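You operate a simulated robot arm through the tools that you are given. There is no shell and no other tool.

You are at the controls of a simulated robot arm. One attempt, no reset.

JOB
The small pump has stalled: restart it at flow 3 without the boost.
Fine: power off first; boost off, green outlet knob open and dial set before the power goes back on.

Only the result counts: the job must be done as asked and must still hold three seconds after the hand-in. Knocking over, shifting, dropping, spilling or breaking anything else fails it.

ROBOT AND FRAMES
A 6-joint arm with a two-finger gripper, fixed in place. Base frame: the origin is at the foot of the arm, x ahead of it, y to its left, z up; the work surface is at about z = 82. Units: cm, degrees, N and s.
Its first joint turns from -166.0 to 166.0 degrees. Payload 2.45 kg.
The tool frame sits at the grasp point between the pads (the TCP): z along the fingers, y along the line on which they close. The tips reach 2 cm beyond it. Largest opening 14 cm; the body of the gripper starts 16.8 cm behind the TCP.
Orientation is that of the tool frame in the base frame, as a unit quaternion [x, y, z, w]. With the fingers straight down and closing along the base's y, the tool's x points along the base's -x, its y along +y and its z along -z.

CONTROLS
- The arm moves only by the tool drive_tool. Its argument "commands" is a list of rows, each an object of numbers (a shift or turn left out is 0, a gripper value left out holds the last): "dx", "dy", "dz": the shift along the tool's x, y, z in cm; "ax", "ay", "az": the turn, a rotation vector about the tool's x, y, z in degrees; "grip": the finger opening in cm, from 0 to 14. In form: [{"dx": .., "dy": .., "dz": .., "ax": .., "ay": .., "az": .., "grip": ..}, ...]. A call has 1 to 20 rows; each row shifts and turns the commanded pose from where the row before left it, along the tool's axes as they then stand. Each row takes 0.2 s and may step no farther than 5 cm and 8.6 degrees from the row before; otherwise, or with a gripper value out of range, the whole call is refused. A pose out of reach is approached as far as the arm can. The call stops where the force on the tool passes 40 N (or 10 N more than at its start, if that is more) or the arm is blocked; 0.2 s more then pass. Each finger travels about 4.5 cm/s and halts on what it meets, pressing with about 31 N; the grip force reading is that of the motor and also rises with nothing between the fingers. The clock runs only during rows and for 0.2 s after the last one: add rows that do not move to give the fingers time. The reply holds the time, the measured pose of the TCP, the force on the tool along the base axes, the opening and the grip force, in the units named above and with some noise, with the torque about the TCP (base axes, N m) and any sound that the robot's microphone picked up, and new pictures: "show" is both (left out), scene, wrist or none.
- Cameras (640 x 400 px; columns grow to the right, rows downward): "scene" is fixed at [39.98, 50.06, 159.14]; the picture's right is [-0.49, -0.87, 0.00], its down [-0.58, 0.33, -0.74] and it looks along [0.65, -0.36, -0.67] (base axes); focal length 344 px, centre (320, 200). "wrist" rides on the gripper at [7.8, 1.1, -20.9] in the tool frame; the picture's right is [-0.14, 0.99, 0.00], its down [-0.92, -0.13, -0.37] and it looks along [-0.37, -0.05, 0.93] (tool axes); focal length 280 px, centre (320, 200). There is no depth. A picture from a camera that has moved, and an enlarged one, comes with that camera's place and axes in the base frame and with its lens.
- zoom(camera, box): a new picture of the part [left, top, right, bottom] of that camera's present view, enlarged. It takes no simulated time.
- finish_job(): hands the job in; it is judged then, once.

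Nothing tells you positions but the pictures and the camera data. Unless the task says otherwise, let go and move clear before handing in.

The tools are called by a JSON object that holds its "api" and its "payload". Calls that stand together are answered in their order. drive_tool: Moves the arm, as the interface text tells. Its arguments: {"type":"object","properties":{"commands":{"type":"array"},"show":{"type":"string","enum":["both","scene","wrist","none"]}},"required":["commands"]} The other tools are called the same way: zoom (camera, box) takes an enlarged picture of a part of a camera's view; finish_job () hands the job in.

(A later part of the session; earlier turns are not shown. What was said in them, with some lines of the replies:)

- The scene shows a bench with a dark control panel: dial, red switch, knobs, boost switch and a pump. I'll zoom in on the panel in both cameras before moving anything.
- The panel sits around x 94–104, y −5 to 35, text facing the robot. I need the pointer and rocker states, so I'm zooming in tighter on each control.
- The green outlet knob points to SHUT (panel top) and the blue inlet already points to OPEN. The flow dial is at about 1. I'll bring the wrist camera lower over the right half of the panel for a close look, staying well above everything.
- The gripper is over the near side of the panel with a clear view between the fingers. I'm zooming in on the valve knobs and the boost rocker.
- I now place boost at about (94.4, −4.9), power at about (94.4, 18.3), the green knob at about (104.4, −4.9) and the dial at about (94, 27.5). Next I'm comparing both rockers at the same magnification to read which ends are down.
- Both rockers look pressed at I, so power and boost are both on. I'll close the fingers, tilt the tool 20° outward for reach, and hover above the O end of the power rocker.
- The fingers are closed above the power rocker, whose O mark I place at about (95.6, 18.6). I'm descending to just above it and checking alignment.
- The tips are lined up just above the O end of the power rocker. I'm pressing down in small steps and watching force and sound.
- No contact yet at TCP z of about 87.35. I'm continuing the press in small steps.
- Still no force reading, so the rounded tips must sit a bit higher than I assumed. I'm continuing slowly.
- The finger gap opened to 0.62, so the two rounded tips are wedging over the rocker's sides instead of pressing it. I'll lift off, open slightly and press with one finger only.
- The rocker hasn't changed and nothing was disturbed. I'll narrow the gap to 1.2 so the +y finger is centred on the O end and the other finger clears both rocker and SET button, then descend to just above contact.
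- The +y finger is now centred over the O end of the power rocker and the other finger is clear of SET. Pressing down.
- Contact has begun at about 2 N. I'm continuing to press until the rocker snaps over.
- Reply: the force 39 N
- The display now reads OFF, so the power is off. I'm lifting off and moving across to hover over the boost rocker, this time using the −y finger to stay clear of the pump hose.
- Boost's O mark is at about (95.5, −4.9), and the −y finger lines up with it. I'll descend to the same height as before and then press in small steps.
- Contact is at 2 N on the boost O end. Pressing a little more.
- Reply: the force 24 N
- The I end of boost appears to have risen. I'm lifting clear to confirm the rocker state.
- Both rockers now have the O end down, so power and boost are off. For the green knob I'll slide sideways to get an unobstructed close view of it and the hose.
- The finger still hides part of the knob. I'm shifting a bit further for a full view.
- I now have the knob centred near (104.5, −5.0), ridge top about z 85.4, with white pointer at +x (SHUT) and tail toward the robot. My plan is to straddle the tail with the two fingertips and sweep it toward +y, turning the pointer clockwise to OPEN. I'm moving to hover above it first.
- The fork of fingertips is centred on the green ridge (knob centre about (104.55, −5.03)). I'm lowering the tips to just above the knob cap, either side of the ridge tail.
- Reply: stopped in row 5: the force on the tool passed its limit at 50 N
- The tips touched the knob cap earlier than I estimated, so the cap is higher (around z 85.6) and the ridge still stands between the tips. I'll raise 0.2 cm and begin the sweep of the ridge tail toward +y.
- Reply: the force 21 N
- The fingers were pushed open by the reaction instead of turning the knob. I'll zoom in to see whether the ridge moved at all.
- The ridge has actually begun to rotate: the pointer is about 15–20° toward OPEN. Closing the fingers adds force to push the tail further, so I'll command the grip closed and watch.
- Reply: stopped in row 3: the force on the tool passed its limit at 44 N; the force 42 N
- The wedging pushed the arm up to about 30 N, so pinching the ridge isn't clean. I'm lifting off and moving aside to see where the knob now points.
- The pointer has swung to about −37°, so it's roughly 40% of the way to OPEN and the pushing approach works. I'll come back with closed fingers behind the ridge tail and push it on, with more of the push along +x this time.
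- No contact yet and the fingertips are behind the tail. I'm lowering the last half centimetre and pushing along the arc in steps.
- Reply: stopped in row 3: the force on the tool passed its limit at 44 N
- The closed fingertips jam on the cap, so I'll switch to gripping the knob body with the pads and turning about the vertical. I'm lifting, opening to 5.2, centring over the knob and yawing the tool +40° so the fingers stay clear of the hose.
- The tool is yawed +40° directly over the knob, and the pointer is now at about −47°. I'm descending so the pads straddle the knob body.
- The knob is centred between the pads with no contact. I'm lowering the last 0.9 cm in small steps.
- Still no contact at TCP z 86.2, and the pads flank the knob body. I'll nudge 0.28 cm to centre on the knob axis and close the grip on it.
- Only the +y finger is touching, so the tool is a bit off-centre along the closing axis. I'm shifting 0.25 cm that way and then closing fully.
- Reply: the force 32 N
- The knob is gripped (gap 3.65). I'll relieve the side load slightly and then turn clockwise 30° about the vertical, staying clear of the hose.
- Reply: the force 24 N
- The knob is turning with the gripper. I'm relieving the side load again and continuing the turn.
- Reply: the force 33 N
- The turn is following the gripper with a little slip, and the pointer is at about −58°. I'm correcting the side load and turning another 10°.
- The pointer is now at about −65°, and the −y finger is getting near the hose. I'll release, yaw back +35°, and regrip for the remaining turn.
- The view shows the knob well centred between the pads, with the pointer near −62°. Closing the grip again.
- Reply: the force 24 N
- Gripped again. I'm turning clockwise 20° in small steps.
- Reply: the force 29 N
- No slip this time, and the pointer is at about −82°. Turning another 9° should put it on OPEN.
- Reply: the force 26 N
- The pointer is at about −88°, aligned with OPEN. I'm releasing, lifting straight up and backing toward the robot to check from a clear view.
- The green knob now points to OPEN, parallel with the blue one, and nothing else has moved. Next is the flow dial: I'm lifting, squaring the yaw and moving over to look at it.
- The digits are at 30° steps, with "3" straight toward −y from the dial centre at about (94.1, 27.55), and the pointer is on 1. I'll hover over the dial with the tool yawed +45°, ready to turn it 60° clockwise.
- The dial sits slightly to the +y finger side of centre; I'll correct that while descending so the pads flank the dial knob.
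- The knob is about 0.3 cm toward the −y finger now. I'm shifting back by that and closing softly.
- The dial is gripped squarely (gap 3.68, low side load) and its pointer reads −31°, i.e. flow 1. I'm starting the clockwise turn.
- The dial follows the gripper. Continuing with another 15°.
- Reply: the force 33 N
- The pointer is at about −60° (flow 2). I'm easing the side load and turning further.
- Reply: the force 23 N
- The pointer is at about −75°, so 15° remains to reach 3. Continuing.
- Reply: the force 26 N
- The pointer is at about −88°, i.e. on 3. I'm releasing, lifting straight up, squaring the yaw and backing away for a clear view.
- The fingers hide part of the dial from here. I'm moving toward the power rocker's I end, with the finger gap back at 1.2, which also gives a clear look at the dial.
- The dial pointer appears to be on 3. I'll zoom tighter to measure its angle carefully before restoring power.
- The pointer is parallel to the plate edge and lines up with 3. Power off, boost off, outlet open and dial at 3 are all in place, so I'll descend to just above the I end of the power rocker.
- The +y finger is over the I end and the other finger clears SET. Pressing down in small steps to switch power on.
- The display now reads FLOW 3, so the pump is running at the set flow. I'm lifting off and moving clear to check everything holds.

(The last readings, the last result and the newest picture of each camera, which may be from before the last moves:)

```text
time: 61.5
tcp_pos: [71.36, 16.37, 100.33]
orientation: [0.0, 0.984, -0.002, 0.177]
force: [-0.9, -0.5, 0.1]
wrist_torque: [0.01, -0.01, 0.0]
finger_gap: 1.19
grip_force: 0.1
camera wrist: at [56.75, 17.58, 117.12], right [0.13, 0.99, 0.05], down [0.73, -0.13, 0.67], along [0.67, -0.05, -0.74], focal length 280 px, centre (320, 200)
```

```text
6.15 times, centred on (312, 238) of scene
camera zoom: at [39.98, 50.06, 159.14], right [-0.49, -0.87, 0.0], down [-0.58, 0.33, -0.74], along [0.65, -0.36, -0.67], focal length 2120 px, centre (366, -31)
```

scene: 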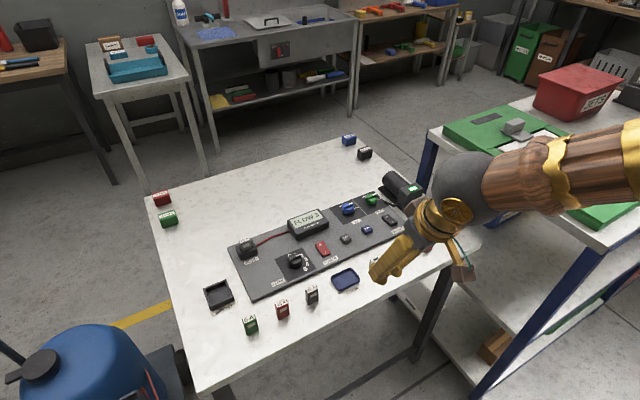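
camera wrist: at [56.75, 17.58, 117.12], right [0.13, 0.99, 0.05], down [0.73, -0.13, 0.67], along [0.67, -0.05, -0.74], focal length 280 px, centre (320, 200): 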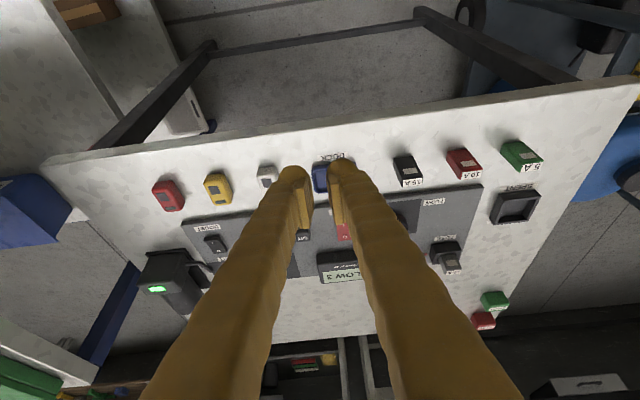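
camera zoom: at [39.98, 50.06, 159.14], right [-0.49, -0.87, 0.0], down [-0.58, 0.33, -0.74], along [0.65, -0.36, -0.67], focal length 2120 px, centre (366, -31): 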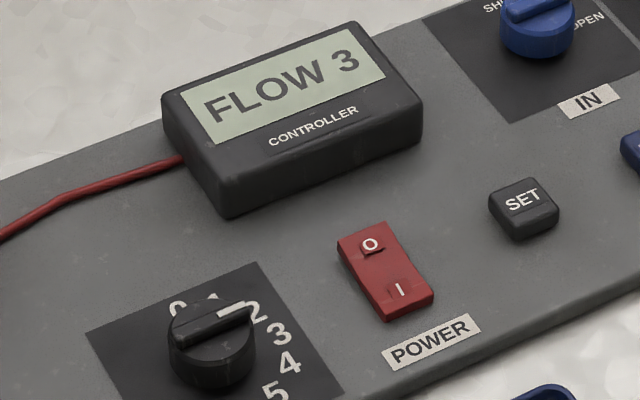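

The display shows FLOW 3, the pump's light is green, boost is at O and both valve knobs point to OPEN. I'll wait about three seconds with the arm still to confirm it holds.

{"api": "drive_tool", "payload": {"commands": [{}, {}, {}, {}, {}, {}, {}, {}, {}, {}, {}, {}, {}, {}, {}, {}], "show": "scene"}}

{"api": "zoom", "payload": {"camera": "scene", "box": [220, 160, 440, 300]}}

```text
time: 64.9
tcp_pos: [71.3, 16.4, 100.26]
orientation: [-0.001, 0.984, -0.002, 0.178]
force: [-0.4, 0.0, 0.6]
wrist_torque: [-0.01, -0.01, 0.0]
finger_gap: 1.17
grip_force: 0.1
```

scene: 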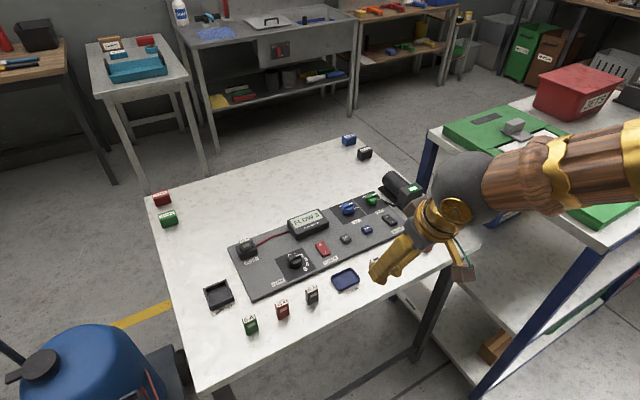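

```text
2.86 times, centred on (330, 230) of scene
camera zoom: at [39.98, 50.06, 159.14], right [-0.49, -0.87, 0.0], down [-0.58, 0.33, -0.74], along [0.65, -0.36, -0.67], focal length 984 px, centre (291, 114)
```

zoom: 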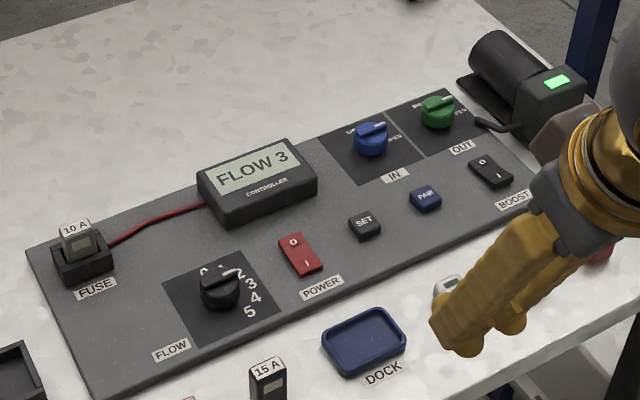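

After more than three seconds the display still shows FLOW 3 and the pump light is still green. Boost is off, the outlet is open, the arm is clear and nothing else has moved, so I'm handing in.

{"api": "finish_job", "payload": {}}

```text
The job is handed in.
```

The small pump is running again at flow 3 with the boost off. The controller shows FLOW 3 and the pump light is green. Both held for more than three seconds before I handed the job in.

I worked in the order you gave:

1. **Power off:** I pressed the power switch to O and the display changed to OFF.
2. **Boost off:** I pressed the boost switch to O.
3. **Outlet open:** I turned the green knob from SHUT to OPEN, in line with the blue inlet knob, which was already open.
4. **Dial set:** I turned the flow dial from 1 to 3.
5. **Power on:** I pressed the power switch to I.

Turning the green knob took several tries. My first attempts pushed on its ridge and twice tripped the force limit, with a peak of 50 N, so I gripped the knob body instead. In the final views the other items look undisturbed. The arm has let go and is clear of the panel.
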